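You operate a simulated robot arm through the tools that you are given. There is no shell and no other tool. Be economical: measure what you need, move in short steps, check, and stop when the job is done.

You are at the controls of a simulated two-armed robot. One attempt, no reset.

Task
Rack the long stick, zero the turn counter and run the green drum once round and on to slot 27.
Fine: free the stand to turn it and lock it again, slot 27 at the red pointer; the counter ends at 1 turn.

It is judged by the outcome, as a careful person would: the job done as asked, and still so three seconds after it is handed in. It fails if anything else is knocked over, pushed out of place, dropped, spilled or broken.

Robot
Two 6-joint arms with three-finger grippers on one trunk, on a base that drives. Base frame: it is fixed to the floor where the robot stands at the start and does not move with it; the origin is under the middle of the robot, x ahead of it, y to its left, z up. Units: m, degrees, N and s.
The left shoulder is at the start at [0.021, 0.17, 1.523], the right one opposite. With the tool pointing down near the work surface each hand reaches from about 0.32 to 0.58 m from the robot's upright axis, wherever it stands, measured 20 degrees to its own side. Places, roughly: band wing screw [0.5, 0.1, 1]; green drum [0.5, 0, 0.9]; holes of the stick rack [0.4, 0, 0.9]; left clamp tab [0.6, 0, 1]; left wing nut [0.5, 0, 1]; right clamp tab [0.5, 0, 1]; right wing nut [0.5, 0, 1]; stand lock lever [0.5, -0.2, 0.9]; turn counter button [0.6, 0.1, 0.9]. Payload 2.2 kg a hand.
The TCP of each hand is the grasp point between the finger pads, 0.025 m short of the fingertips. In the tool frame z runs along the fingers and y along their closing line. Largest opening 0.104 m; the body of the gripper starts 0.074 m behind the TCP.
Orientation is that of the tool frame in the base frame, as a unit quaternion [w, x, y, z]. With the fingers straight down and closing along the base's y, the tool's x points along the base's -x, its y along +y and its z along -z.

Tools
- The arms move only by the tool nudge_tool. It takes "left_rows", "right_rows" or both (then of equal length, played together; a hand with none holds still); each is a list of rows, each a list of 6 numbers: the shift along the tool's x, y, z in units of 25 mm (1.0 is 25 mm), then the turn, a rotation vector about the tool's x, y, z in units of 6 degrees (1.0 is 6 degrees). In form: [[x, y, z, rx, ry, rz], ...]. A call has 1 to 8 rows; each row shifts and turns the commanded pose from where the row before left it, along the tool's axes as they then stand. "left_fingers" and "right_fingers" are, for a hand that has rows, the finger opening in m, from 0 to 0.104, set as the call begins (left out, the last holds). A call with a number of a shift or a turn outside -1 to 1 is refused whole. Rows are played at 5 a second. More than 0.05 m and 8.6 degrees between two rows, or a gripper value outside its range, and nothing of the call is played. A pose out of reach is approached as far as the arm can. The call stops where the force on the tool passes 80 N (or 10 N more than at its start, if that is more) or the arm is blocked; 0.2 s more then pass. Each finger halts on what it meets, pressing with about 29 N; the grip force reading is that of the motor and also rises with nothing between the fingers. The clock runs only during rows and for 0.2 s after the last one: add rows that do not move to give the fingers time. It gives the time, the measured TCP pose, the force on the tool (base axes), the opening and the grip force at its end, in the units of the frame above (readings bear some noise), with the torque about the TCP (base axes, N m) and any sound that the robot's microphone picked up.
- Cameras (640 x 400 px; columns grow to the right, rows downward): "scene" is now at [0.1575, -0.0133, 1.4097]; the picture's right is [-0.13, -0.99, 0.00], its down [-0.61, 0.08, -0.79] and it looks along [0.78, -0.11, -0.61] (base axes); focal length 258 px, centre (320, 200). "left" rides on the left gripper at [0.082, -0.003, -0.104] in its tool frame; the picture's right is [0.04, 1.00, 0.00], its down [-0.75, 0.03, -0.66] and it looks along [-0.66, 0.03, 0.75] (tool axes); focal length 256 px, centre (320, 200). "right" rides on the right gripper at [0.082, 0.003, -0.104] in its tool frame; the picture's right is [-0.04, 1.00, 0.00], its down [-0.75, -0.03, -0.66] and it looks along [-0.66, -0.03, 0.75] (tool axes); focal length 256 px, centre (320, 200). There is no depth. A picture from a camera that has moved, and an enlarged one, comes with that camera's place and axes in the base frame and with its lens.
- camera(camera): a new picture of that camera. The clock stands still meanwhile.
- raise_lower(by): slides the trunk up (or, below 0, down) by that many m; the arms and the scene camera ride with it, the base frame stays. It gives what a move gives, with no picture.
- base_move(legs): drives the robot by 1 to 6 legs, each [ahead, left, turn to the left] in m, m and degrees, along the robot's own axes; the way and the turn of a leg run together, so that a leg with both is an arc; at most 1.5 m and 180 degrees a leg. The arms and the cameras ride along, it lands a little off, and it stops where it bumps. It gives what a move gives.
- aim_head(pan, tilt): turns the head with the scene camera to pan (to the left, within 60 degrees either way) and tilt (down, from -29 to 69), counted from straight ahead of the robot. It gives what a move gives.
- close_up(camera, box): a new picture of the part [left, top, right, bottom] of that camera's present view, enlarged. The clock stands still meanwhile.
- close_job(): hands the job in; it is judged then, once.

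Go step by step. Nothing tells you exact positions but the pictures and the camera data: compare them with the known pose of the tool, close in by small moves and look again before you grip or let go. The budget is 120 turns and 100 pictures, counting those below and the enlarged ones. Unless the task says otherwise, let go and move clear before handing in, and close with one line.

The tools are called after ">>>" by a JSON object that holds its "api" and its "payload". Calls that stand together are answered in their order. nudge_tool: Moves the arms, as the interface text tells. Its arguments: {"type":"object","properties":{"left_rows":{"type":"array","items":{"type":"array","items":{"type":"number"}}},"left_fingers":{"type":"number"},"right_rows":{"type":"array","items":{"type":"array","items":{"type":"number"}}},"right_fingers":{"type":"number"}},"required":[]} The other tools are called the same way: raise_lower (by) slides the trunk up or down; base_move (legs) drives the base; aim_head (pan, tilt) turns the head that bears the scene camera; camera (camera) takes a picture; close_up (camera, box) takes an enlarged picture of a part of a camera's view; close_job () hands the job in.

At the start:

```text
time: 0.0
left_tcp_pos: [0.5792, 0.2237, 1.1901]
left_tool_rot: [-0.001, 0.0, 1.0, 0.0]
left_ft_force: [0.5, 0.1, -0.7]
left_torque: [0.01, 0.03, 0.02]
left_gripper_width: 0.104
left_gripper_force: 0.0
right_tcp_pos: [0.5856, -0.2296, 1.1709]
right_tool_rot: [0.0, 0.0, 1.0, -0.001]
right_ft_force: [0.4, -0.2, 0.4]
right_torque: [0.01, 0.0, 0.01]
right_gripper_width: 0.1042
right_gripper_force: 0.1
trunk travel left (down, up): [-0.715, 0.027]
robot x, y, heading: [-0.002, -0.0003, 0.3]
head pan, tilt: [-7.7, 37.9]
```

scene: 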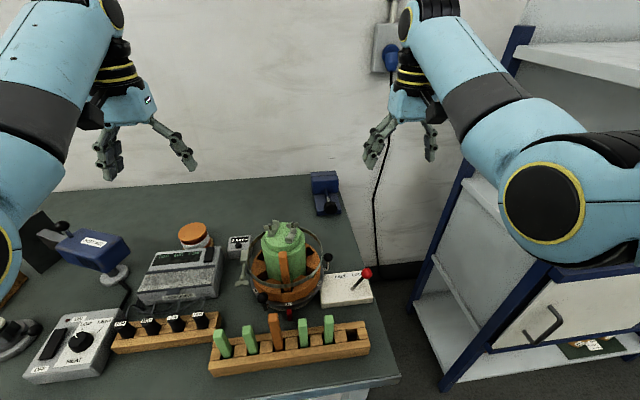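
right: 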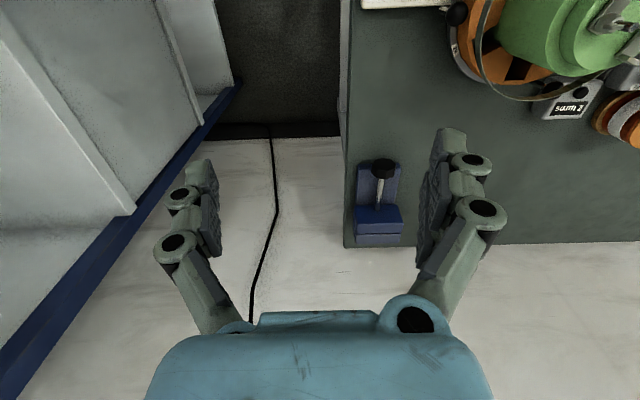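
left: 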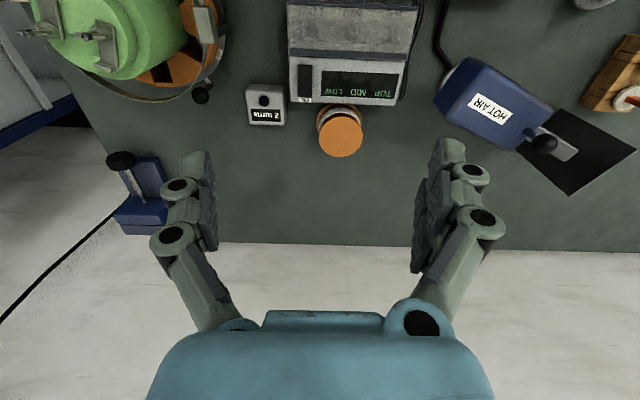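

I see a bench with a green drum on a stand, a counter, a lock lever on a white block and a stick rack in front. I'll take enlarged views to find the parts.

>>> {"api": "close_up", "payload": {"camera": "scene", "box": [220, 200, 400, 312]}}

>>> {"api": "close_up", "payload": {"camera": "scene", "box": [190, 290, 390, 400]}}

```text
3.56 times, centred on (310, 256) of scene
camera zoom: at [0.1575, -0.0133, 1.4097], right [-0.13, -0.99, 0.0], down [-0.61, 0.08, -0.79], along [0.78, -0.11, -0.61], focal length 917 px, centre (356, 1)
```

zoom: 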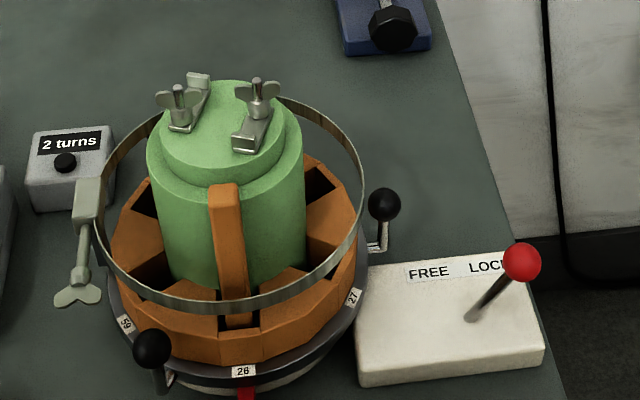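

```text
3.20 times, centred on (290, 345) of scene
camera zoom: at [0.1575, -0.0133, 1.4097], right [-0.13, -0.99, 0.0], down [-0.61, 0.08, -0.79], along [0.78, -0.11, -0.61], focal length 826 px, centre (416, -264)
```

zoom: 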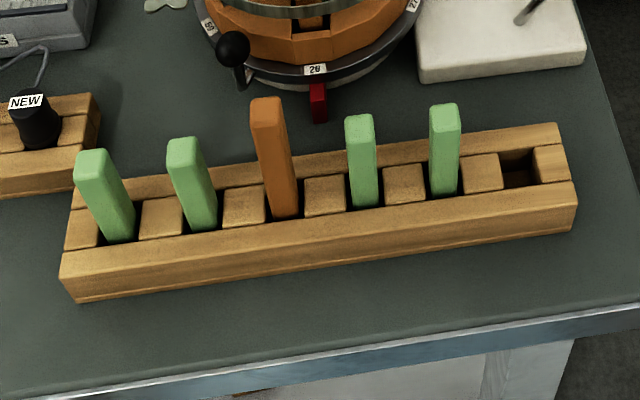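

I need a sharper look at the slot labels, the stick in the drum and the lever.

>>> {"api": "close_up", "payload": {"camera": "scene", "box": [240, 270, 340, 332]}}

>>> {"api": "close_up", "payload": {"camera": "scene", "box": [240, 215, 340, 277]}}

>>> {"api": "close_up", "payload": {"camera": "left", "box": [0, 0, 300, 187]}}

>>> {"api": "close_up", "payload": {"camera": "right", "box": [420, 0, 640, 140]}}

```text
6.40 times, centred on (290, 301) of scene
camera zoom: at [0.1575, -0.0133, 1.4097], right [-0.13, -0.99, 0.0], down [-0.61, 0.08, -0.79], along [0.78, -0.11, -0.61], focal length 1651 px, centre (512, -446)
```

zoom: 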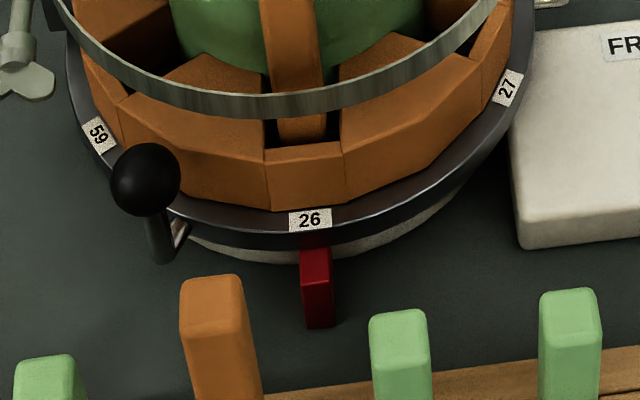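

```text
6.40 times, centred on (290, 246) of scene
camera zoom: at [0.1575, -0.0133, 1.4097], right [-0.13, -0.99, 0.0], down [-0.61, 0.08, -0.79], along [0.78, -0.11, -0.61], focal length 1651 px, centre (512, -94)
```

zoom: 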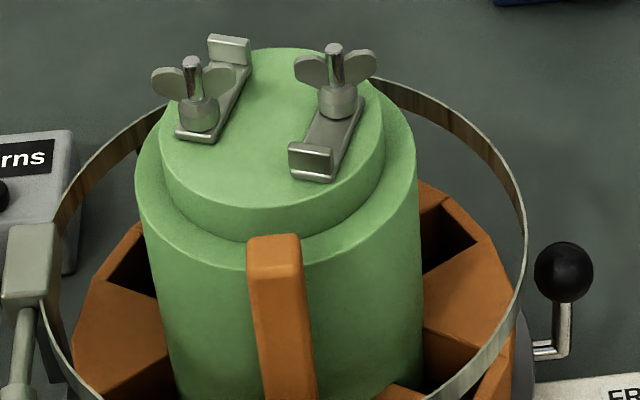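

```text
2.13 times, centred on (150, 94) of left
camera zoom: at [0.4964, 0.2188, 1.2929], right [-0.04, 1.0, 0.0], down [0.75, 0.03, 0.66], along [0.66, 0.03, -0.75], focal length 546 px, centre (683, 427)
```

zoom: 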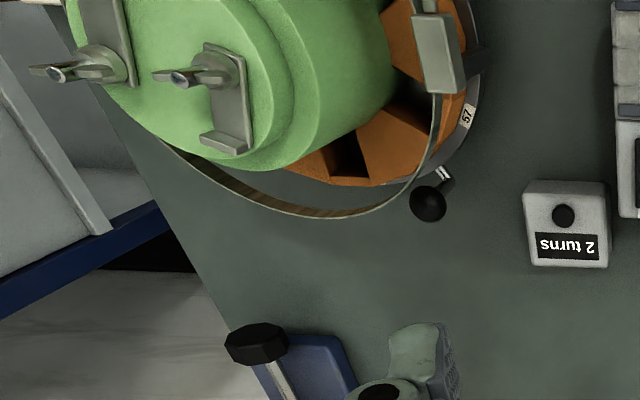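

```text
2.86 times, centred on (530, 70) of right
camera zoom: at [0.5041, -0.226, 1.2742], right [0.04, 1.0, 0.0], down [0.75, -0.03, 0.66], along [0.66, -0.03, -0.75], focal length 731 px, centre (-280, 571)
```

zoom: 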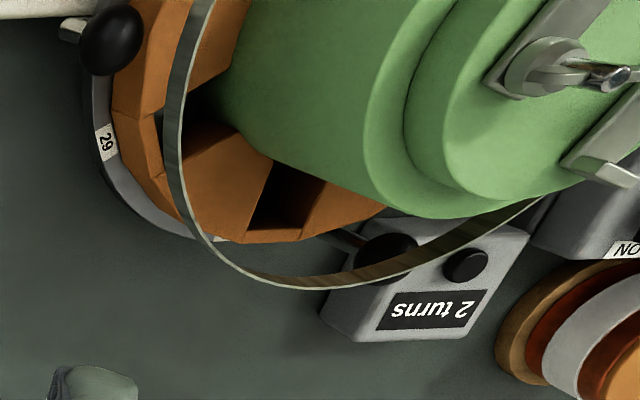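

The drum has six slots in the order 26, 27, 29 and so on, with 26 at the pointer. Slot 27 is on the right, so it comes round with a clockwise turn seen from above. The long orange stick stands in slot 26 at about (0.487, 0.013, top 1.03), and the free rack hole is at about (0.384, -0.109). I'll bring the right hand above the stick to look.

>>> {"api": "nudge_tool", "payload": {"right_rows": [[0.6, 1, 0, 0, 0, 0], [0.6, 1, 0, 0, 0, 0], [0.6, 1, 0, 0, 0, 0], [0.6, 1, 0, 0, 0, 0], [0.6, 1, 0, 0, 0, 0], [0.6, 1, 0, 0, 0, 0], [0.4, 1, 0, 0, 0, 0], [0.0, 1, 0, 0, 0, 0]], "right_fingers": 0.06}}

>>> {"api": "camera", "payload": {"camera": "right"}}

>>> {"api": "camera", "payload": {"camera": "scene"}}

```text
time: 1.5
left_tcp_pos: [0.5794, 0.2215, 1.1905]
left_tool_rot: [0.001, 0.0, 1.0, 0.0]
left_ft_force: [-0.1, 0.5, 0.1]
left_torque: [-0.03, 0.0, -0.02]
left_gripper_width: 0.1038
left_gripper_force: 0.1
right_tcp_pos: [0.5273, -0.1707, 1.1637]
right_tool_rot: [0.018, 0.042, 0.997, -0.07]
right_ft_force: [-0.1, 0.2, 0.0]
right_torque: [-0.03, 0.0, 0.0]
right_gripper_width: 0.0599
right_gripper_force: 0.2
right hand out of reach, approached as far as the arm can: row 3, 4, 6, 7
trunk travel left (down, up): [-0.715, 0.027]
robot x, y, heading: [0.0038, 0.002, -0.1]
head pan, tilt: [-7.7, 37.9]
stopped in row 7 (right hand): the arm was blocked; the commanded pose is now the measured one
```

```text
90 pictures are left
camera right: at [0.443, -0.1474, 1.2626], right [0.13, 0.98, -0.13], down [0.73, 0.0, 0.69], along [0.67, -0.18, -0.72], focal length 256 px, centre (320, 200)
```

right: 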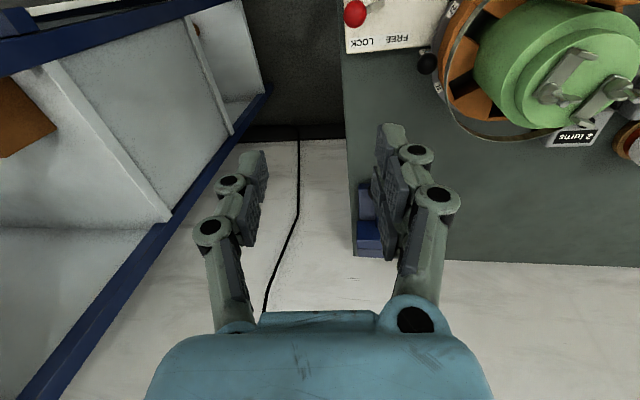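

```text
89 pictures are left
camera scene: at [0.1574, -0.0132, 1.4098], right [-0.13, -0.99, 0.0], down [-0.61, 0.08, -0.79], along [0.78, -0.11, -0.61], focal length 258 px, centre (320, 200)
```

scene: 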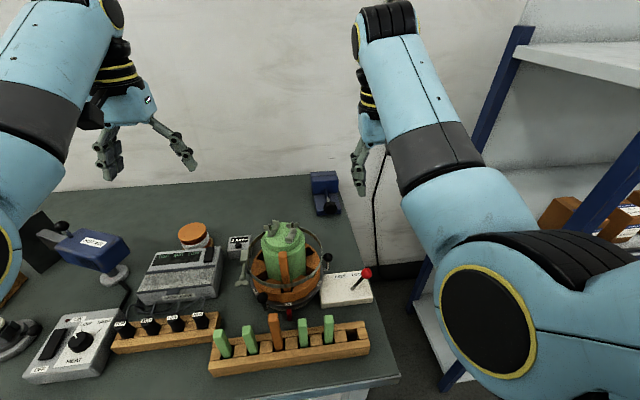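

The right hand cannot reach the middle from here. I'll take it back to a comfortable pose, then shift the base left and back so the stick lies about 17° to the right hand's own side.

>>> {"api": "nudge_tool", "payload": {"right_rows": [[-0.8, -0.8, 0, -0.5, 0.1, -0.3], [-0.8, -0.8, 0, -0.5, 0.12, -0.3], [-0.6, -0.6, 0, -0.34, 0.12, -0.2], [0, 0, 0, 0, 0, 0]]}}

>>> {"api": "raise_lower", "payload": {"by": 0.027}}

>>> {"api": "base_move", "payload": {"legs": [[-0.08, 0, 0], [0, 0.18, 0]]}}

>>> {"api": "camera", "payload": {"camera": "right"}}

>>> {"api": "aim_head", "payload": {"pan": -22, "tilt": 38}}

>>> {"api": "camera", "payload": {"camera": "scene"}}

```text
time: 2.5
left_tcp_pos: [0.5782, 0.2212, 1.1897]
left_tool_rot: [0.0, -0.001, 1.0, 0.0]
left_ft_force: [-0.6, 0.2, -0.4]
left_torque: [-0.02, -0.03, 0.0]
left_gripper_width: 0.1038
left_gripper_force: 0.1
right_tcp_pos: [0.5771, -0.2258, 1.1692]
right_tool_rot: [-0.001, -0.001, 1.0, 0.004]
right_ft_force: [-0.1, -0.1, -0.1]
right_torque: [0.02, 0.03, 0.03]
right_gripper_width: 0.0599
right_gripper_force: 0.1
trunk travel left (down, up): [-0.715, 0.027]
robot x, y, heading: [-0.0032, 0.0033, -0.2]
head pan, tilt: [-7.7, 37.9]
```

```text
time: 3.2
left_tcp_pos: [0.579, 0.2224, 1.2171]
left_tool_rot: [0.0, 0.0, 1.0, 0.001]
left_ft_force: [-0.5, 0.4, 0.3]
left_torque: [0.01, 0.02, -0.03]
left_gripper_width: 0.104
left_gripper_force: 0.0
right_tcp_pos: [0.5788, -0.2259, 1.1963]
right_tool_rot: [-0.002, -0.002, 1.0, 0.004]
right_ft_force: [1.2, -0.1, 0.5]
right_torque: [0.03, 0.04, 0.02]
right_gripper_width: 0.0598
right_gripper_force: 0.0
trunk travel left (down, up): [-0.742, 0.0]
robot x, y, heading: [-0.0005, 0.0013, -0.1]
head pan, tilt: [-7.7, 37.9]
```

```text
time: 5.3
left_tcp_pos: [0.4987, 0.3999, 1.2166]
left_tool_rot: [0.0, -0.001, 1.0, 0.0]
left_ft_force: [-0.1, -0.8, 0.8]
left_torque: [-0.03, -0.02, 0.0]
left_gripper_width: 0.104
left_gripper_force: 0.1
right_tcp_pos: [0.4993, -0.0476, 1.1954]
right_tool_rot: [-0.001, -0.002, 1.0, 0.003]
right_ft_force: [-0.4, 0.5, -0.1]
right_torque: [-0.03, -0.02, -0.03]
right_gripper_width: 0.0601
right_gripper_force: 0.0
trunk travel left (down, up): [-0.742, 0.0]
robot x, y, heading: [-0.079, 0.1792, 0.3]
head pan, tilt: [-7.7, 37.9]
```

```text
88 pictures are left
camera right: at [0.4179, -0.0461, 1.2999], right [0.04, 1.0, 0.01], down [0.75, -0.03, 0.66], along [0.65, -0.02, -0.76], focal length 256 px, centre (320, 200)
```

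right: 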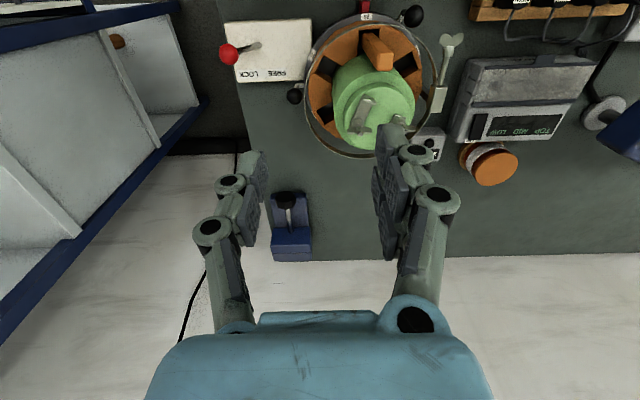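

```text
time: 6.1
left_tcp_pos: [0.4994, 0.4004, 1.2155]
left_tool_rot: [0.001, 0.0, 1.0, 0.0]
left_ft_force: [0.3, -0.5, 0.5]
left_torque: [0.0, -0.02, 0.03]
left_gripper_width: 0.104
left_gripper_force: 0.1
right_tcp_pos: [0.4994, -0.0465, 1.1952]
right_tool_rot: [-0.001, -0.001, 1.0, 0.003]
right_ft_force: [-0.6, 0.0, 0.2]
right_torque: [-0.01, 0.0, 0.01]
right_gripper_width: 0.0601
right_gripper_force: 0.0
trunk travel left (down, up): [-0.742, 0.0]
robot x, y, heading: [-0.077, 0.1762, 0.0]
head pan, tilt: [-22.0, 38.0]
```

```text
87 pictures are left
camera scene: at [0.0729, 0.1434, 1.4364], right [-0.37, -0.93, 0.0], down [-0.57, 0.23, -0.79], along [0.73, -0.29, -0.62], focal length 258 px, centre (320, 200)
```

scene: 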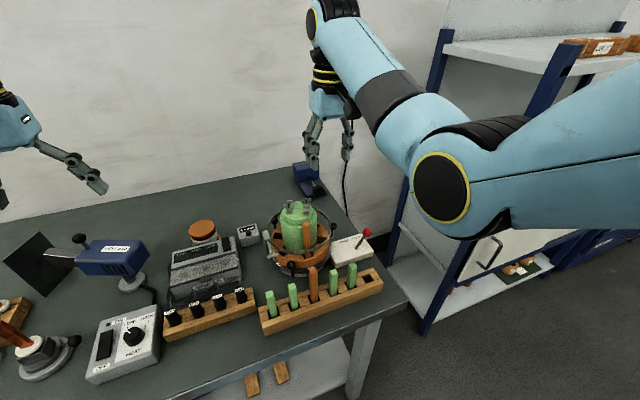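

The right camera now looks straight down on the drum. I'll zoom in there and on the scene view to triangulate the stick, pointer, knobs and lever.

>>> {"api": "close_up", "payload": {"camera": "right", "box": [280, 0, 480, 125]}}

>>> {"api": "close_up", "payload": {"camera": "scene", "box": [240, 190, 400, 290]}}

>>> {"api": "close_up", "payload": {"camera": "scene", "box": [240, 250, 400, 350]}}

```text
3.20 times, centred on (380, 62) of right
camera zoom: at [0.4182, -0.0459, 1.2998], right [0.04, 1.0, 0.01], down [0.76, -0.03, 0.65], along [0.65, -0.02, -0.76], focal length 819 px, centre (128, 640)
```

zoom: 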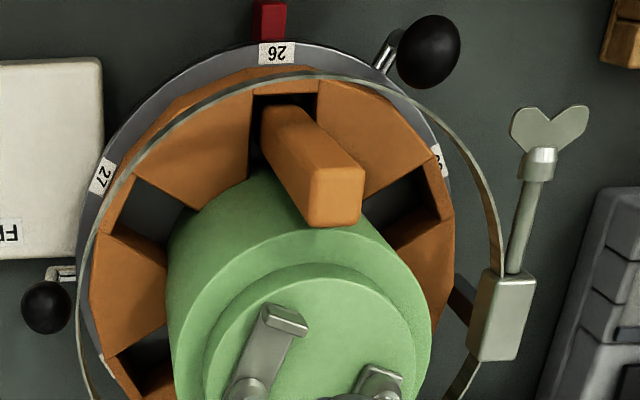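

```text
4.00 times, centred on (320, 240) of scene
camera zoom: at [0.0729, 0.1434, 1.4364], right [-0.37, -0.93, 0.0], down [-0.57, 0.23, -0.79], along [0.73, -0.29, -0.62], focal length 1032 px, centre (320, 40)
```

zoom: 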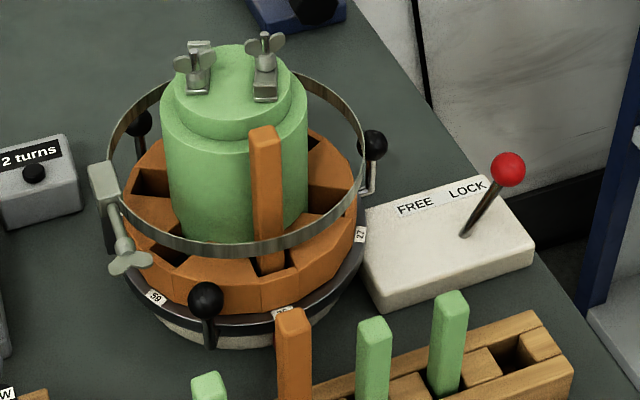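

```text
4.00 times, centred on (320, 300) of scene
camera zoom: at [0.0729, 0.1434, 1.4364], right [-0.37, -0.93, 0.0], down [-0.57, 0.23, -0.79], along [0.73, -0.29, -0.62], focal length 1032 px, centre (320, -200)
```

zoom: 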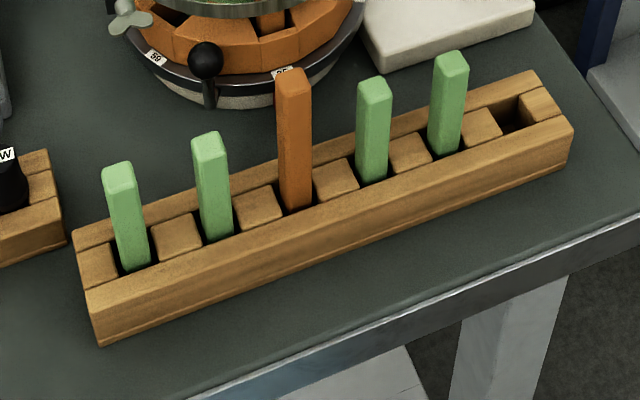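

I take the stick top to be centred at (0.480, 0.0155, 1.029), about 16 mm square. I'll move the open right hand above it and look again.

>>> {"api": "nudge_tool", "payload": {"right_rows": [[0.26, 0.8, 0, 0, 0, 0], [0.26, 0.8, 0, 0, 0, 0], [0.26, 0.88, 0, 0, 0, 0], [0, 0, 1, 0, 0, 0], [0, 0, 1, 0, 0, 0], [0, 0, 1, 0, 0, 0], [0, 0, 1, 0, 0, 0], [0, 0, 0, 0, 0, 0]], "right_fingers": 0.05}}

>>> {"api": "camera", "payload": {"camera": "right"}}

>>> {"api": "close_up", "payload": {"camera": "scene", "box": [220, 150, 380, 250]}}

```text
time: 7.9
left_tcp_pos: [0.4984, 0.4006, 1.2166]
left_tool_rot: [0.0, -0.002, 1.0, 0.0]
left_ft_force: [0.2, -0.2, 0.7]
left_torque: [0.02, 0.03, -0.01]
left_gripper_width: 0.104
left_gripper_force: 0.0
right_tcp_pos: [0.4793, 0.0152, 1.097]
right_tool_rot: [-0.001, -0.001, 1.0, 0.003]
right_ft_force: [-1.2, 0.4, 0.4]
right_torque: [0.01, -0.01, 0.02]
right_gripper_width: 0.0501
right_gripper_force: 0.0
trunk travel left (down, up): [-0.742, 0.0]
robot x, y, heading: [-0.0778, 0.1738, 0.1]
head pan, tilt: [-22.0, 38.0]
```

```text
83 pictures are left
camera right: at [0.3981, 0.0169, 1.2009], right [0.04, 1.0, 0.01], down [0.76, -0.03, 0.65], along [0.65, -0.02, -0.76], focal length 256 px, centre (320, 200)
```

right: 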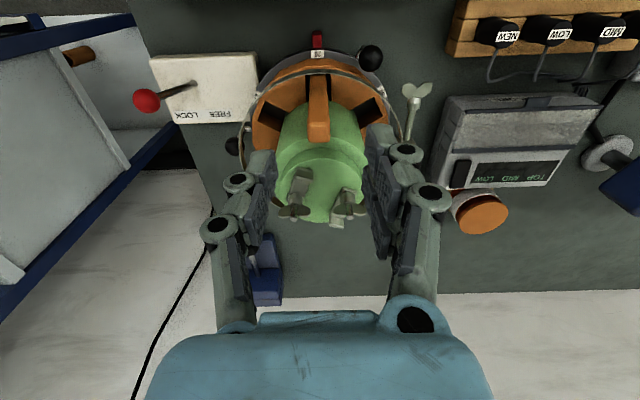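

```text
4.00 times, centred on (300, 200) of scene
camera zoom: at [0.0727, 0.1433, 1.4365], right [-0.37, -0.93, 0.0], down [-0.57, 0.23, -0.79], along [0.73, -0.29, -0.62], focal length 1032 px, centre (400, 200)
```

zoom: 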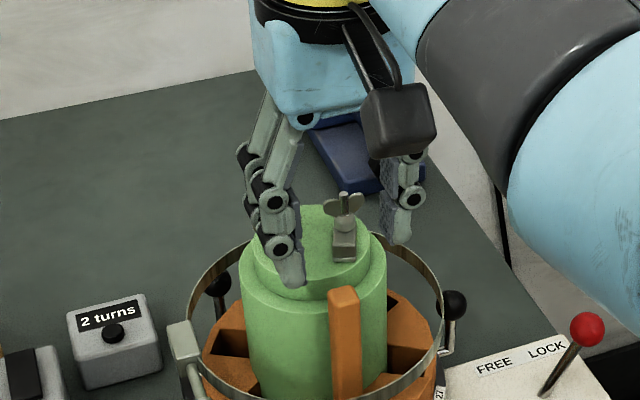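

The fingers straddle the stick, so I'll descend and close on it.

>>> {"api": "nudge_tool", "payload": {"right_rows": [[0, 0, 1, 0, 0, 0], [0, 0, 1, 0, 0, 0], [0, 0, 0.7, 0, 0, 0], [0, 0, 0.6, 0, 0, 0], [0, 0, 0, 0, 0, 0]]}}

>>> {"api": "close_up", "payload": {"camera": "right", "box": [220, 20, 420, 220]}}

>>> {"api": "close_up", "payload": {"camera": "scene", "box": [220, 170, 380, 270]}}

```text
time: 9.1
left_tcp_pos: [0.4982, 0.4002, 1.2177]
left_tool_rot: [0.0, -0.001, 1.0, 0.001]
left_ft_force: [0.2, -0.8, -0.5]
left_torque: [0.02, -0.01, 0.03]
left_gripper_width: 0.1039
left_gripper_force: 0.2
right_tcp_pos: [0.4789, 0.0165, 1.0128]
right_tool_rot: [-0.001, -0.001, 1.0, 0.003]
right_ft_force: [0.6, -0.6, -0.3]
right_torque: [0.0, 0.03, 0.02]
right_gripper_width: 0.0499
right_gripper_force: 0.0
trunk travel left (down, up): [-0.742, 0.0]
robot x, y, heading: [-0.0792, 0.1758, 0.3]
head pan, tilt: [-22.0, 38.0]
```

```text
2.00 times, centred on (320, 120) of right
camera zoom: at [0.398, 0.0181, 1.1176], right [0.04, 1.0, 0.01], down [0.75, -0.03, 0.66], along [0.65, -0.02, -0.76], focal length 512 px, centre (320, 360)
```

zoom: 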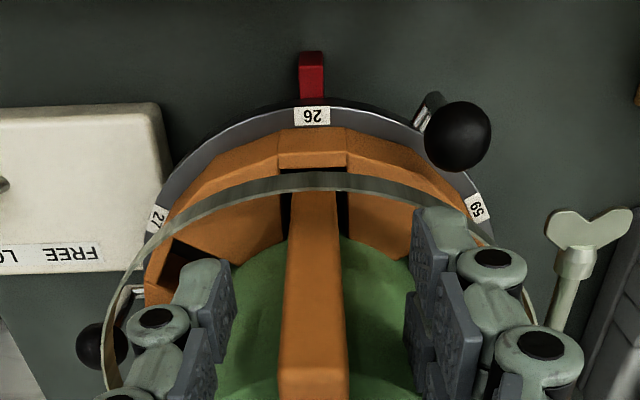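

```text
4.00 times, centred on (300, 220) of scene
camera zoom: at [0.0727, 0.1432, 1.4365], right [-0.37, -0.93, 0.0], down [-0.57, 0.23, -0.79], along [0.73, -0.29, -0.62], focal length 1032 px, centre (400, 120)
```

zoom: 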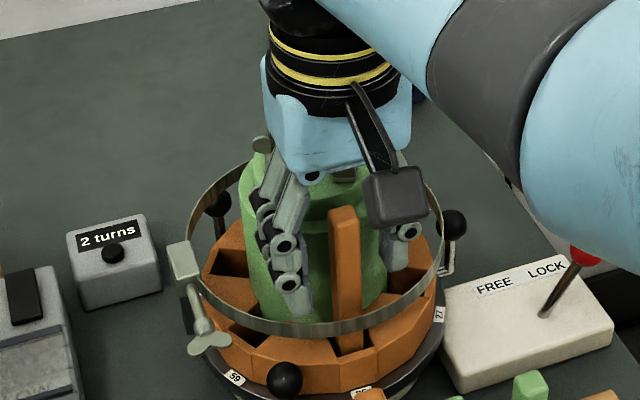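

>>> {"api": "nudge_tool", "payload": {"right_rows": [[0, 0, 0, 0, 0, 0], [0, 0, 0, 0, 0, 0], [0, 0, 0, 0, 0, 0]], "right_fingers": 0.0}}

>>> {"api": "nudge_tool", "payload": {"right_rows": [[0, 0, -0.3, 0, 0, 0], [0, 0, -0.5, 0, 0, 0], [0, 0, -0.4, 0, 0, 0]]}}

>>> {"api": "close_up", "payload": {"camera": "right", "box": [220, 20, 420, 220]}}

>>> {"api": "close_up", "payload": {"camera": "scene", "box": [220, 170, 380, 270]}}

```text
time: 9.9
left_tcp_pos: [0.4953, 0.4048, 1.2182]
left_tool_rot: [0.001, -0.001, 1.0, -0.002]
left_ft_force: [-0.2, -0.6, -1.0]
left_torque: [0.0, -0.01, 0.01]
left_gripper_width: 0.1039
left_gripper_force: 0.1
right_tcp_pos: [0.4746, 0.0235, 1.0143]
right_tool_rot: [-0.004, -0.003, 1.0, 0.006]
right_ft_force: [-20.4, 24.9, -7.2]
right_torque: [0.56, 0.58, 0.71]
right_gripper_width: 0.0165
right_gripper_force: 29.4
trunk travel left (down, up): [-0.742, 0.0]
robot x, y, heading: [-0.0782, 0.1764, 0.1]
head pan, tilt: [-22.0, 38.0]
```

```text
time: 10.7
left_tcp_pos: [0.4985, 0.3984, 1.218]
left_tool_rot: [0.001, 0.0, 1.0, -0.001]
left_ft_force: [-0.6, 0.3, -0.9]
left_torque: [0.01, 0.01, 0.0]
left_gripper_width: 0.1042
left_gripper_force: 0.0
right_tcp_pos: [0.4825, 0.0117, 1.0456]
right_tool_rot: [0.003, 0.0, 1.0, 0.002]
right_ft_force: [-7.6, -1.5, 1.2]
right_torque: [-0.02, 0.24, 0.02]
right_gripper_width: 0.016
right_gripper_force: 29.0
trunk travel left (down, up): [-0.742, 0.0]
robot x, y, heading: [-0.0735, 0.1762, -0.1]
head pan, tilt: [-22.0, 38.0]
```

```text
2.00 times, centred on (320, 120) of right
camera zoom: at [0.3994, 0.0137, 1.1499], right [0.04, 1.0, 0.0], down [0.75, -0.03, 0.66], along [0.66, -0.02, -0.75], focal length 512 px, centre (320, 360)
```

zoom: 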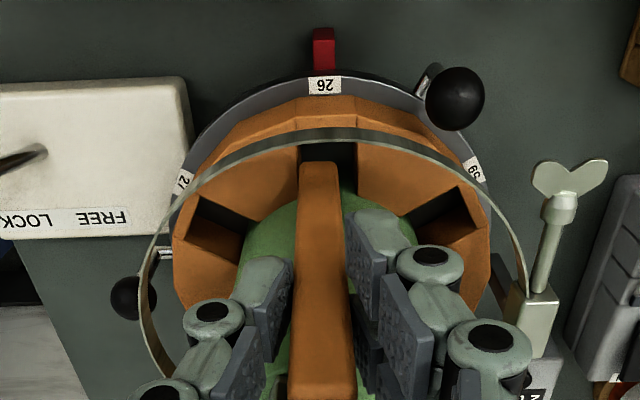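

```text
4.00 times, centred on (300, 220) of scene
camera zoom: at [0.0722, 0.1423, 1.4368], right [-0.37, -0.93, 0.0], down [-0.57, 0.23, -0.79], along [0.73, -0.3, -0.62], focal length 1032 px, centre (400, 120)
```

zoom: 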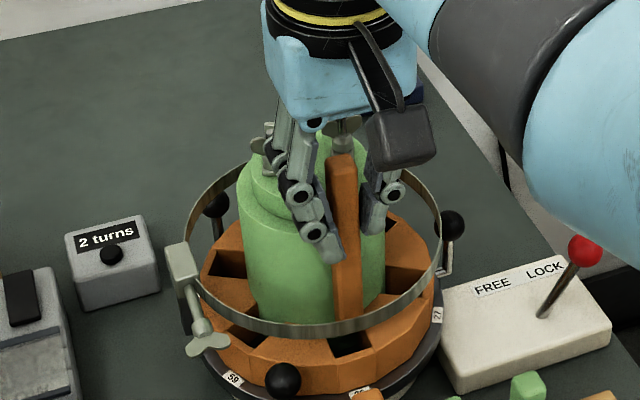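

The stick is gripped and rising. There's a slight push away from the drum, so I'll ease 3 mm toward the robot while lifting.

>>> {"api": "nudge_tool", "payload": {"right_rows": [[0.12, 0, -0.6, 0, 0, 0], [0, 0, -1, 0, 0, 0], [0, 0, -1, 0, 0, 0], [0, 0, -1, 0, 0, 0], [0, 0, -1, 0, 0, 0], [0, 0, -1, 0, 0, 0], [0, 0, -0.4, 0, 0, 0]]}}

>>> {"api": "camera", "payload": {"camera": "scene"}}

>>> {"api": "close_up", "payload": {"camera": "right", "box": [220, 0, 420, 200]}}

```text
time: 12.3
left_tcp_pos: [0.4985, 0.3996, 1.2181]
left_tool_rot: [0.0, -0.001, 1.0, 0.0]
left_ft_force: [0.7, 0.5, 0.6]
left_torque: [-0.03, -0.02, 0.03]
left_gripper_width: 0.1042
left_gripper_force: 0.1
right_tcp_pos: [0.4761, 0.0132, 1.1932]
right_tool_rot: [-0.001, -0.002, 1.0, 0.004]
right_ft_force: [-1.3, 0.8, 0.0]
right_torque: [-0.02, 0.01, 0.02]
right_gripper_width: 0.016
right_gripper_force: 28.8
trunk travel left (down, up): [-0.742, 0.0]
robot x, y, heading: [-0.0785, 0.1772, -0.0]
head pan, tilt: [-22.0, 38.0]
```

```text
77 pictures are left
camera scene: at [0.0728, 0.143, 1.4364], right [-0.37, -0.93, 0.0], down [-0.57, 0.23, -0.79], along [0.73, -0.29, -0.62], focal length 258 px, centre (320, 200)
```

scene: 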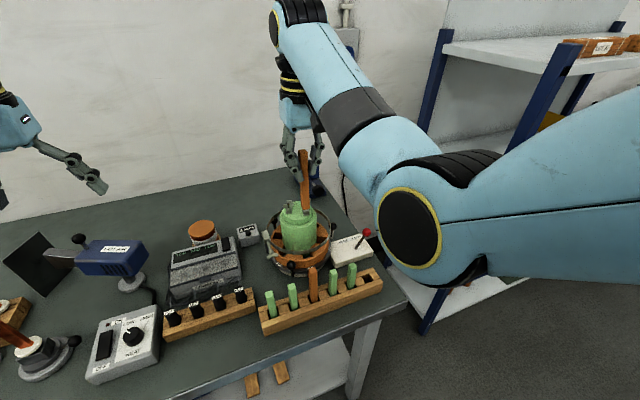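

```text
2.00 times, centred on (320, 100) of right
camera zoom: at [0.3955, 0.0152, 1.298], right [0.04, 1.0, 0.01], down [0.76, -0.03, 0.65], along [0.65, -0.02, -0.76], focal length 512 px, centre (320, 400)
```

zoom: 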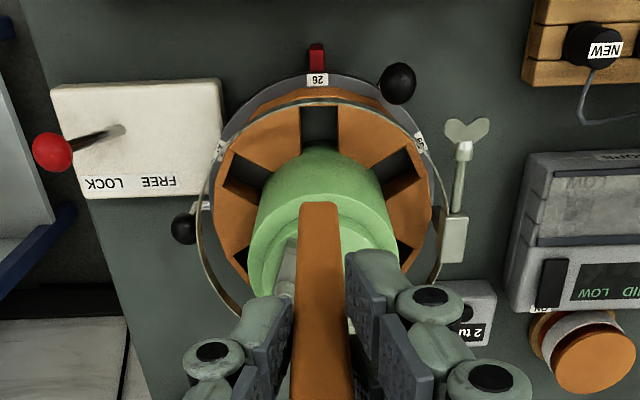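

The stick is clear of the drum. I'll zoom in to measure its lower end.

>>> {"api": "close_up", "payload": {"camera": "scene", "box": [260, 130, 360, 230]}}

```text
4.00 times, centred on (310, 180) of scene
camera zoom: at [0.0728, 0.143, 1.4364], right [-0.37, -0.93, 0.0], down [-0.57, 0.23, -0.79], along [0.73, -0.29, -0.62], focal length 1032 px, centre (360, 280)
```

zoom: 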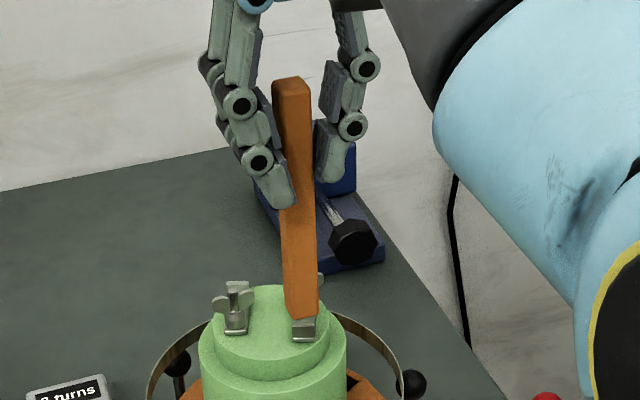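

The stick is about 134 mm long, with its lower end about 107 mm below the TCP. I'll carry it toward the free rack hole at about (0.383, -0.109), keeping it above the other sticks.

>>> {"api": "nudge_tool", "payload": {"right_rows": [[0.6, -0.5, 0, 0, 0, 0], [0.6, -0.6, 0.2, 0, 0, 0], [0.6, -0.7, 0.4, 0, 0, 0], [0.6, -0.8, 0.5, 0, 0, 0], [0.6, -0.8, 0.5, 0, 0, 0], [0.5, -0.8, 0.5, 0, 0, 0], [0.2, -0.68, 0.5, 0, 0, 0], [0, 0, 0, 0, 0, 0]]}}

>>> {"api": "camera", "payload": {"camera": "right"}}

>>> {"api": "close_up", "payload": {"camera": "scene", "box": [280, 180, 440, 300]}}

```text
time: 14.1
left_tcp_pos: [0.4997, 0.4016, 1.2161]
left_tool_rot: [0.0, -0.001, 1.0, 0.0]
left_ft_force: [0.6, 0.0, -0.2]
left_torque: [-0.03, 0.01, 0.0]
left_gripper_width: 0.1039
left_gripper_force: 0.1
right_tcp_pos: [0.3953, -0.1063, 1.1153]
right_tool_rot: [0.0, -0.001, 1.0, 0.003]
right_ft_force: [-0.4, 0.9, -1.1]
right_torque: [-0.01, -0.02, 0.01]
right_gripper_width: 0.0161
right_gripper_force: 29.2
right hand out of reach, approached as far as the arm can: row 1, 2, 3
trunk travel left (down, up): [-0.742, 0.0]
robot x, y, heading: [-0.0808, 0.1757, 0.2]
head pan, tilt: [-22.0, 38.0]
```

```text
74 pictures are left
camera right: at [0.3141, -0.1045, 1.2196], right [0.04, 1.0, 0.01], down [0.75, -0.03, 0.66], along [0.65, -0.02, -0.76], focal length 256 px, centre (320, 200)
```

right: 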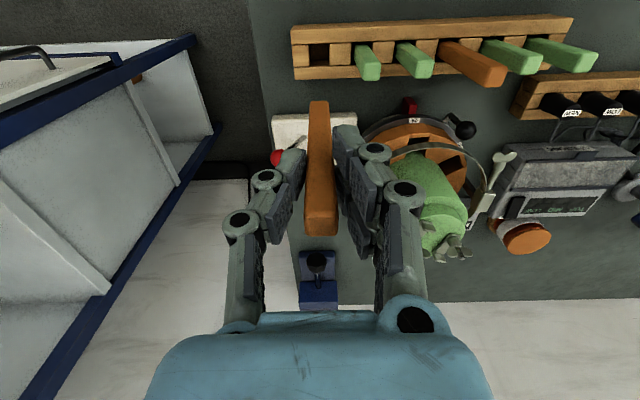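

```text
3.33 times, centred on (360, 240) of scene
camera zoom: at [0.0729, 0.1436, 1.4365], right [-0.37, -0.93, 0.0], down [-0.57, 0.23, -0.79], along [0.73, -0.29, -0.62], focal length 860 px, centre (187, 67)
```

zoom: 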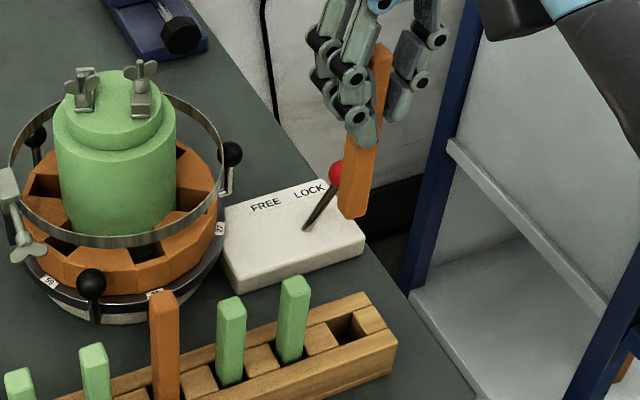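

>>> {"api": "close_up", "payload": {"camera": "right", "box": [260, 10, 380, 130]}}

```text
3.33 times, centred on (320, 70) of right
camera zoom: at [0.3141, -0.1045, 1.2196], right [0.04, 1.0, 0.01], down [0.75, -0.03, 0.66], along [0.65, -0.02, -0.76], focal length 853 px, centre (320, 633)
```

zoom: 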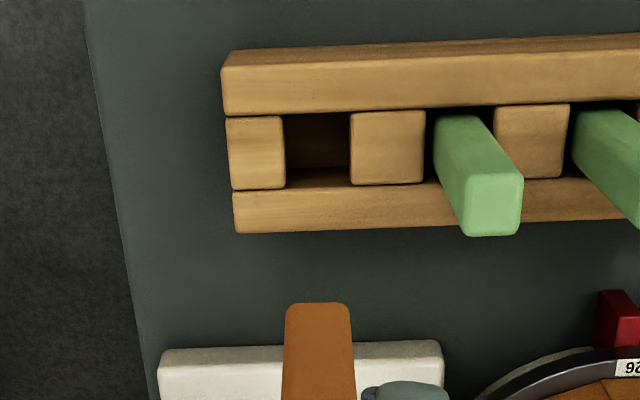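

The sideways alignment is right. I'll move in x and descend until the stick's end is just above the rack, then compare.

>>> {"api": "nudge_tool", "payload": {"right_rows": [[0.5, 0, 0.5, 0, 0, 0], [0, 0, 1, 0, 0, 0], [0, 0, 1, 0, 0, 0], [0, 0, 1, 0, 0, 0], [0, 0, 0.4, 0, 0, 0], [0, 0, 0, 0, 0, 0]]}}

>>> {"api": "close_up", "payload": {"camera": "right", "box": [250, 0, 400, 120]}}

>>> {"api": "close_up", "payload": {"camera": "scene", "box": [320, 210, 420, 310]}}

```text
time: 15.5
left_tcp_pos: [0.4988, 0.3999, 1.2173]
left_tool_rot: [0.0, -0.001, 1.0, 0.0]
left_ft_force: [0.2, 0.4, 0.8]
left_torque: [0.0, -0.01, -0.05]
left_gripper_width: 0.1041
left_gripper_force: 0.0
right_tcp_pos: [0.3825, -0.1045, 1.017]
right_tool_rot: [0.0, -0.001, 1.0, 0.003]
right_ft_force: [-0.4, -0.1, -0.7]
right_torque: [0.01, -0.03, -0.02]
right_gripper_width: 0.0161
right_gripper_force: 28.8
trunk travel left (down, up): [-0.742, 0.0]
robot x, y, heading: [-0.0772, 0.1766, 0.1]
head pan, tilt: [-22.0, 38.0]
```

```text
3.33 times, centred on (325, 60) of right
camera zoom: at [0.3006, -0.1028, 1.1215], right [0.04, 1.0, 0.01], down [0.76, -0.03, 0.65], along [0.65, -0.02, -0.76], focal length 853 px, centre (303, 667)
```

zoom: 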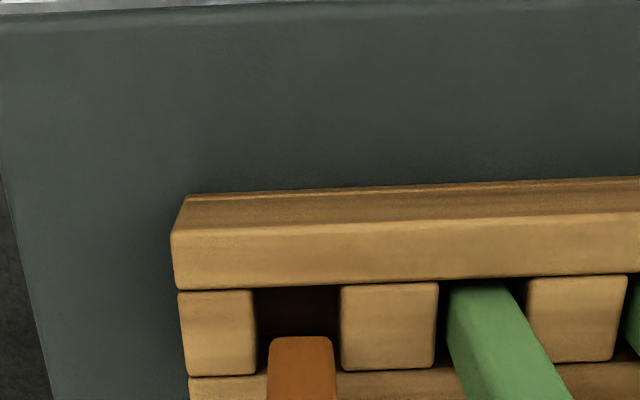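

```text
4.00 times, centred on (370, 260) of scene
camera zoom: at [0.0726, 0.143, 1.4365], right [-0.37, -0.93, 0.0], down [-0.57, 0.23, -0.79], along [0.73, -0.29, -0.62], focal length 1032 px, centre (120, -40)
```

zoom: 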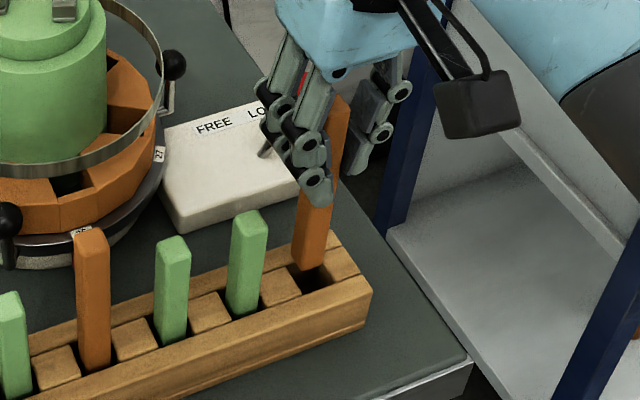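

The stick end is within about 2 mm of the hole centre. I'll trim that and lower it in.

>>> {"api": "nudge_tool", "payload": {"right_rows": [[0.06, -0.05, 0.4, 0, 0, 0], [0, 0, 0.4, 0, 0, 0], [0, 0, 0.4, 0, 0, 0], [0, 0, 0.2, 0, 0, 0]]}}

>>> {"api": "close_up", "payload": {"camera": "scene", "box": [320, 210, 420, 310]}}

```text
time: 16.5
left_tcp_pos: [0.4964, 0.4025, 1.2176]
left_tool_rot: [0.002, -0.001, 1.0, -0.001]
left_ft_force: [0.1, 0.1, 0.0]
left_torque: [-0.01, -0.04, 0.01]
left_gripper_width: 0.104
left_gripper_force: 0.0
right_tcp_pos: [0.3808, -0.104, 0.984]
right_tool_rot: [0.001, -0.002, 1.0, 0.003]
right_ft_force: [-0.2, -0.7, 29.4]
right_torque: [0.01, -0.31, -0.01]
right_gripper_width: 0.0161
right_gripper_force: 28.8
trunk travel left (down, up): [-0.742, 0.0]
robot x, y, heading: [-0.0789, 0.1764, 0.0]
head pan, tilt: [-22.0, 38.0]
```

```text
4.00 times, centred on (370, 260) of scene
camera zoom: at [0.0701, 0.1445, 1.4368], right [-0.37, -0.93, 0.0], down [-0.57, 0.23, -0.79], along [0.73, -0.29, -0.61], focal length 1032 px, centre (120, -40)
```

zoom: 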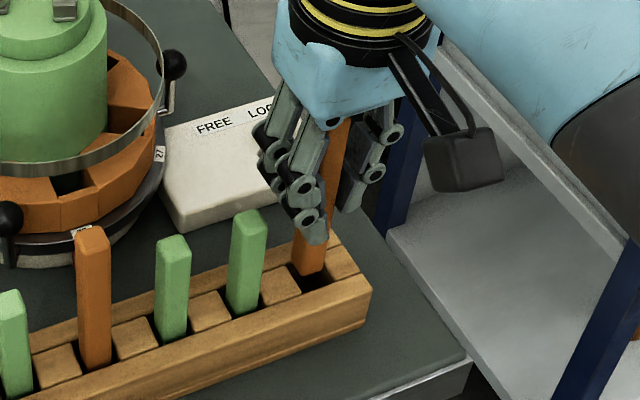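

There is 29 N of upward force, so the stick may be on an edge. I'll look closely.

>>> {"api": "close_up", "payload": {"camera": "right", "box": [260, 40, 360, 130]}}

>>> {"api": "close_up", "payload": {"camera": "scene", "box": [375, 260, 415, 300]}}

```text
4.44 times, centred on (310, 85) of right
camera zoom: at [0.2988, -0.1033, 1.0882], right [0.04, 1.0, 0.01], down [0.75, -0.03, 0.66], along [0.66, -0.02, -0.75], focal length 1138 px, centre (364, 711)
```

zoom: 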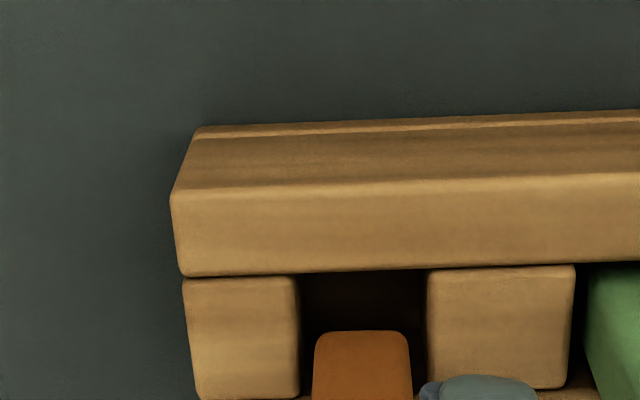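

```text
10.00 times, centred on (395, 280) of scene
camera zoom: at [0.0701, 0.1445, 1.4368], right [-0.37, -0.93, 0.0], down [-0.57, 0.23, -0.79], along [0.73, -0.29, -0.61], focal length 2580 px, centre (-430, -600)
```

zoom: 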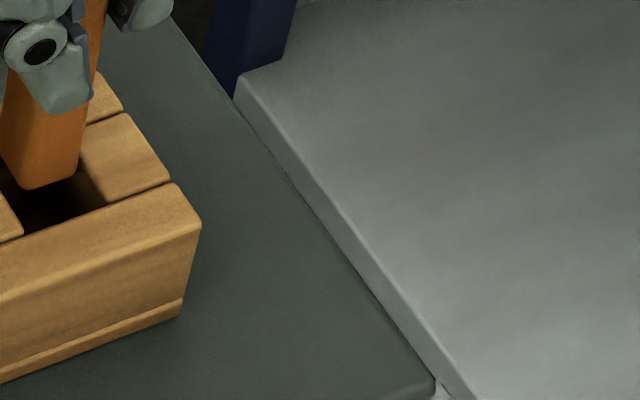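

The stick end rests on the far rail of the rack. I'll lift a little, shift 6 mm toward the robot and check.

>>> {"api": "nudge_tool", "payload": {"right_rows": [[0, 0, -0.5, 0, 0, 0], [0.25, 0, 0, 0, 0, 0], [0, 0, 0, 0, 0, 0]]}}

>>> {"api": "close_up", "payload": {"camera": "right", "box": [260, 40, 360, 130]}}

>>> {"api": "close_up", "payload": {"camera": "scene", "box": [360, 240, 420, 300]}}

```text
time: 17.3
left_tcp_pos: [0.4984, 0.4009, 1.2171]
left_tool_rot: [0.0, 0.0, 1.0, 0.0]
left_ft_force: [0.1, -0.1, -0.5]
left_torque: [0.0, 0.01, 0.01]
left_gripper_width: 0.1039
left_gripper_force: 0.1
right_tcp_pos: [0.3745, -0.1065, 0.9942]
right_tool_rot: [-0.003, -0.001, 1.0, 0.004]
right_ft_force: [0.1, -0.2, 0.8]
right_torque: [-0.02, -0.03, -0.01]
right_gripper_width: 0.0159
right_gripper_force: 29.1
trunk travel left (down, up): [-0.742, 0.0]
robot x, y, heading: [-0.076, 0.1785, 0.3]
head pan, tilt: [-22.0, 38.0]
```

```text
4.44 times, centred on (310, 85) of right
camera zoom: at [0.2935, -0.1045, 1.0983], right [0.04, 1.0, 0.01], down [0.76, -0.03, 0.65], along [0.65, -0.02, -0.76], focal length 1138 px, centre (364, 711)
```

zoom: 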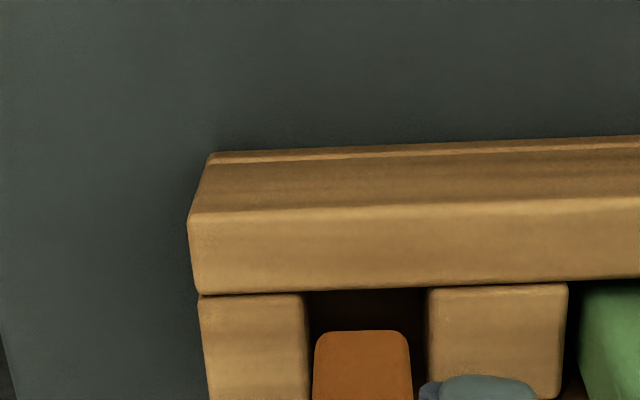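

```text
6.67 times, centred on (390, 270) of scene
camera zoom: at [0.0735, 0.1428, 1.4363], right [-0.37, -0.93, 0.0], down [-0.57, 0.23, -0.79], along [0.73, -0.29, -0.62], focal length 1720 px, centre (-147, -267)
```

zoom: 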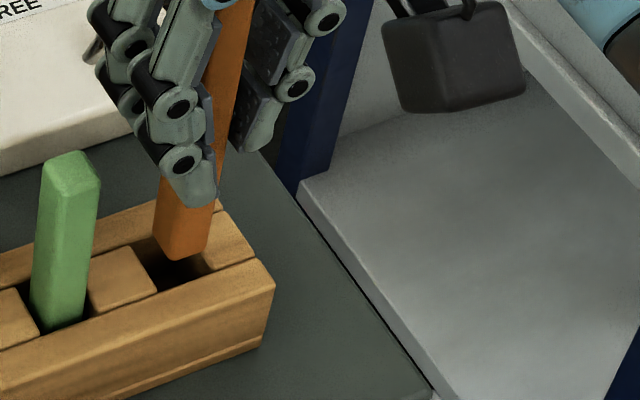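

The stick's end should now land centred in the hole. I'll lower it gently.

>>> {"api": "nudge_tool", "payload": {"right_rows": [[0, 0.02, 0.3, 0, 0, 0], [0, 0, 0.2, 0, 0, 0], [0, 0, 0.2, 0, 0, 0], [0, 0, 0, 0, 0, 0]]}}

>>> {"api": "close_up", "payload": {"camera": "right", "box": [260, 40, 360, 130]}}

>>> {"api": "close_up", "payload": {"camera": "scene", "box": [360, 240, 420, 300]}}

```text
time: 18.3
left_tcp_pos: [0.4994, 0.4003, 1.2166]
left_tool_rot: [0.0, 0.0, 1.0, 0.0]
left_ft_force: [0.2, -0.2, 0.8]
left_torque: [0.02, 0.02, 0.03]
left_gripper_width: 0.104
left_gripper_force: 0.1
right_tcp_pos: [0.3758, -0.1062, 0.978]
right_tool_rot: [-0.001, -0.001, 1.0, 0.004]
right_ft_force: [0.1, -1.1, -0.1]
right_torque: [-0.01, 0.02, -0.01]
right_gripper_width: 0.016
right_gripper_force: 29.7
trunk travel left (down, up): [-0.742, 0.0]
robot x, y, heading: [-0.0798, 0.1754, 0.3]
head pan, tilt: [-22.0, 38.0]
```

```text
4.44 times, centred on (310, 85) of right
camera zoom: at [0.294, -0.1044, 1.0819], right [0.04, 1.0, 0.01], down [0.76, -0.03, 0.65], along [0.65, -0.02, -0.76], focal length 1138 px, centre (364, 711)
```

zoom: 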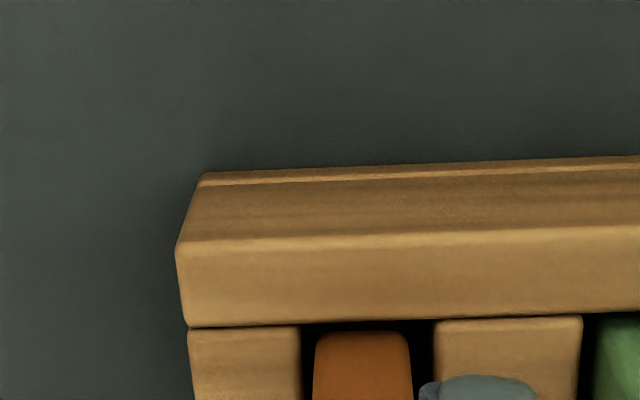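

```text
6.67 times, centred on (390, 270) of scene
camera zoom: at [0.0729, 0.143, 1.4364], right [-0.37, -0.93, 0.0], down [-0.57, 0.23, -0.79], along [0.73, -0.29, -0.62], focal length 1720 px, centre (-147, -267)
```

zoom: 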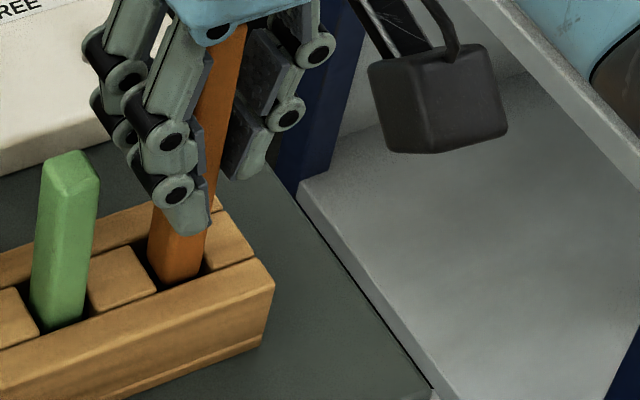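

The stick has entered the hole with no force, so I'll lower it further until it touches the floor.

>>> {"api": "nudge_tool", "payload": {"right_rows": [[-0.06, 0.02, 0.2, 0, 0, 0], [0, 0, 0.25, 0, 0, 0], [0, 0, 0.25, 0, 0, 0], [0, 0, 0, 0, 0, 0]]}}

>>> {"api": "close_up", "payload": {"camera": "scene", "box": [340, 220, 420, 300]}}

```text
time: 19.3
left_tcp_pos: [0.4991, 0.4012, 1.2179]
left_tool_rot: [0.0, -0.001, 1.0, 0.0]
left_ft_force: [-0.4, 0.1, -0.6]
left_torque: [-0.01, -0.02, 0.0]
left_gripper_width: 0.1041
left_gripper_force: 0.1
right_tcp_pos: [0.3754, -0.1059, 0.9606]
right_tool_rot: [-0.001, -0.002, 1.0, 0.003]
right_ft_force: [0.8, 0.0, 0.3]
right_torque: [-0.02, 0.01, 0.01]
right_gripper_width: 0.0163
right_gripper_force: 28.9
trunk travel left (down, up): [-0.742, 0.0]
robot x, y, heading: [-0.082, 0.1787, 0.0]
head pan, tilt: [-22.0, 38.0]
```

```text
5.00 times, centred on (380, 260) of scene
camera zoom: at [0.0728, 0.143, 1.4364], right [-0.37, -0.93, 0.0], down [-0.57, 0.23, -0.79], along [0.73, -0.29, -0.62], focal length 1290 px, centre (20, -100)
```

zoom: 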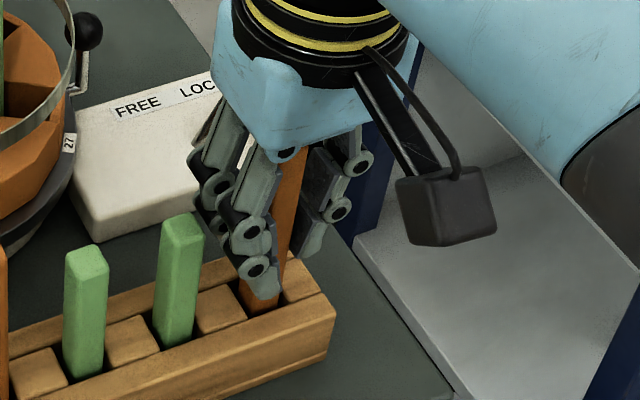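

>>> {"api": "nudge_tool", "payload": {"right_rows": [[0, 0, 0.2, 0, 0, 0], [0, 0, 0.2, 0, 0, 0], [0, 0, 0.2, 0, 0, 0]]}}

>>> {"api": "close_up", "payload": {"camera": "scene", "box": [260, 200, 420, 300]}}

```text
time: 20.1
left_tcp_pos: [0.4981, 0.4006, 1.2184]
left_tool_rot: [0.002, -0.001, 1.0, -0.001]
left_ft_force: [-0.4, 0.1, 0.0]
left_torque: [-0.01, 0.01, 0.03]
left_gripper_width: 0.1041
left_gripper_force: 0.0
right_tcp_pos: [0.3769, -0.1041, 0.9485]
right_tool_rot: [0.003, -0.002, 1.0, 0.002]
right_ft_force: [-0.7, -1.8, 31.1]
right_torque: [-0.07, -0.18, 0.08]
right_gripper_width: 0.0166
right_gripper_force: 28.7
trunk travel left (down, up): [-0.742, 0.0]
robot x, y, heading: [-0.0789, 0.1727, -0.0]
head pan, tilt: [-22.0, 38.0]
```

```text
4.00 times, centred on (340, 250) of scene
camera zoom: at [0.0703, 0.1441, 1.4371], right [-0.37, -0.93, 0.0], down [-0.57, 0.23, -0.79], along [0.73, -0.29, -0.61], focal length 1032 px, centre (240, 0)
```

zoom: 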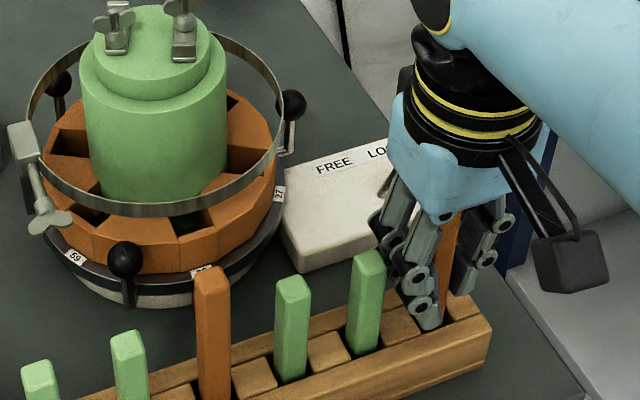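

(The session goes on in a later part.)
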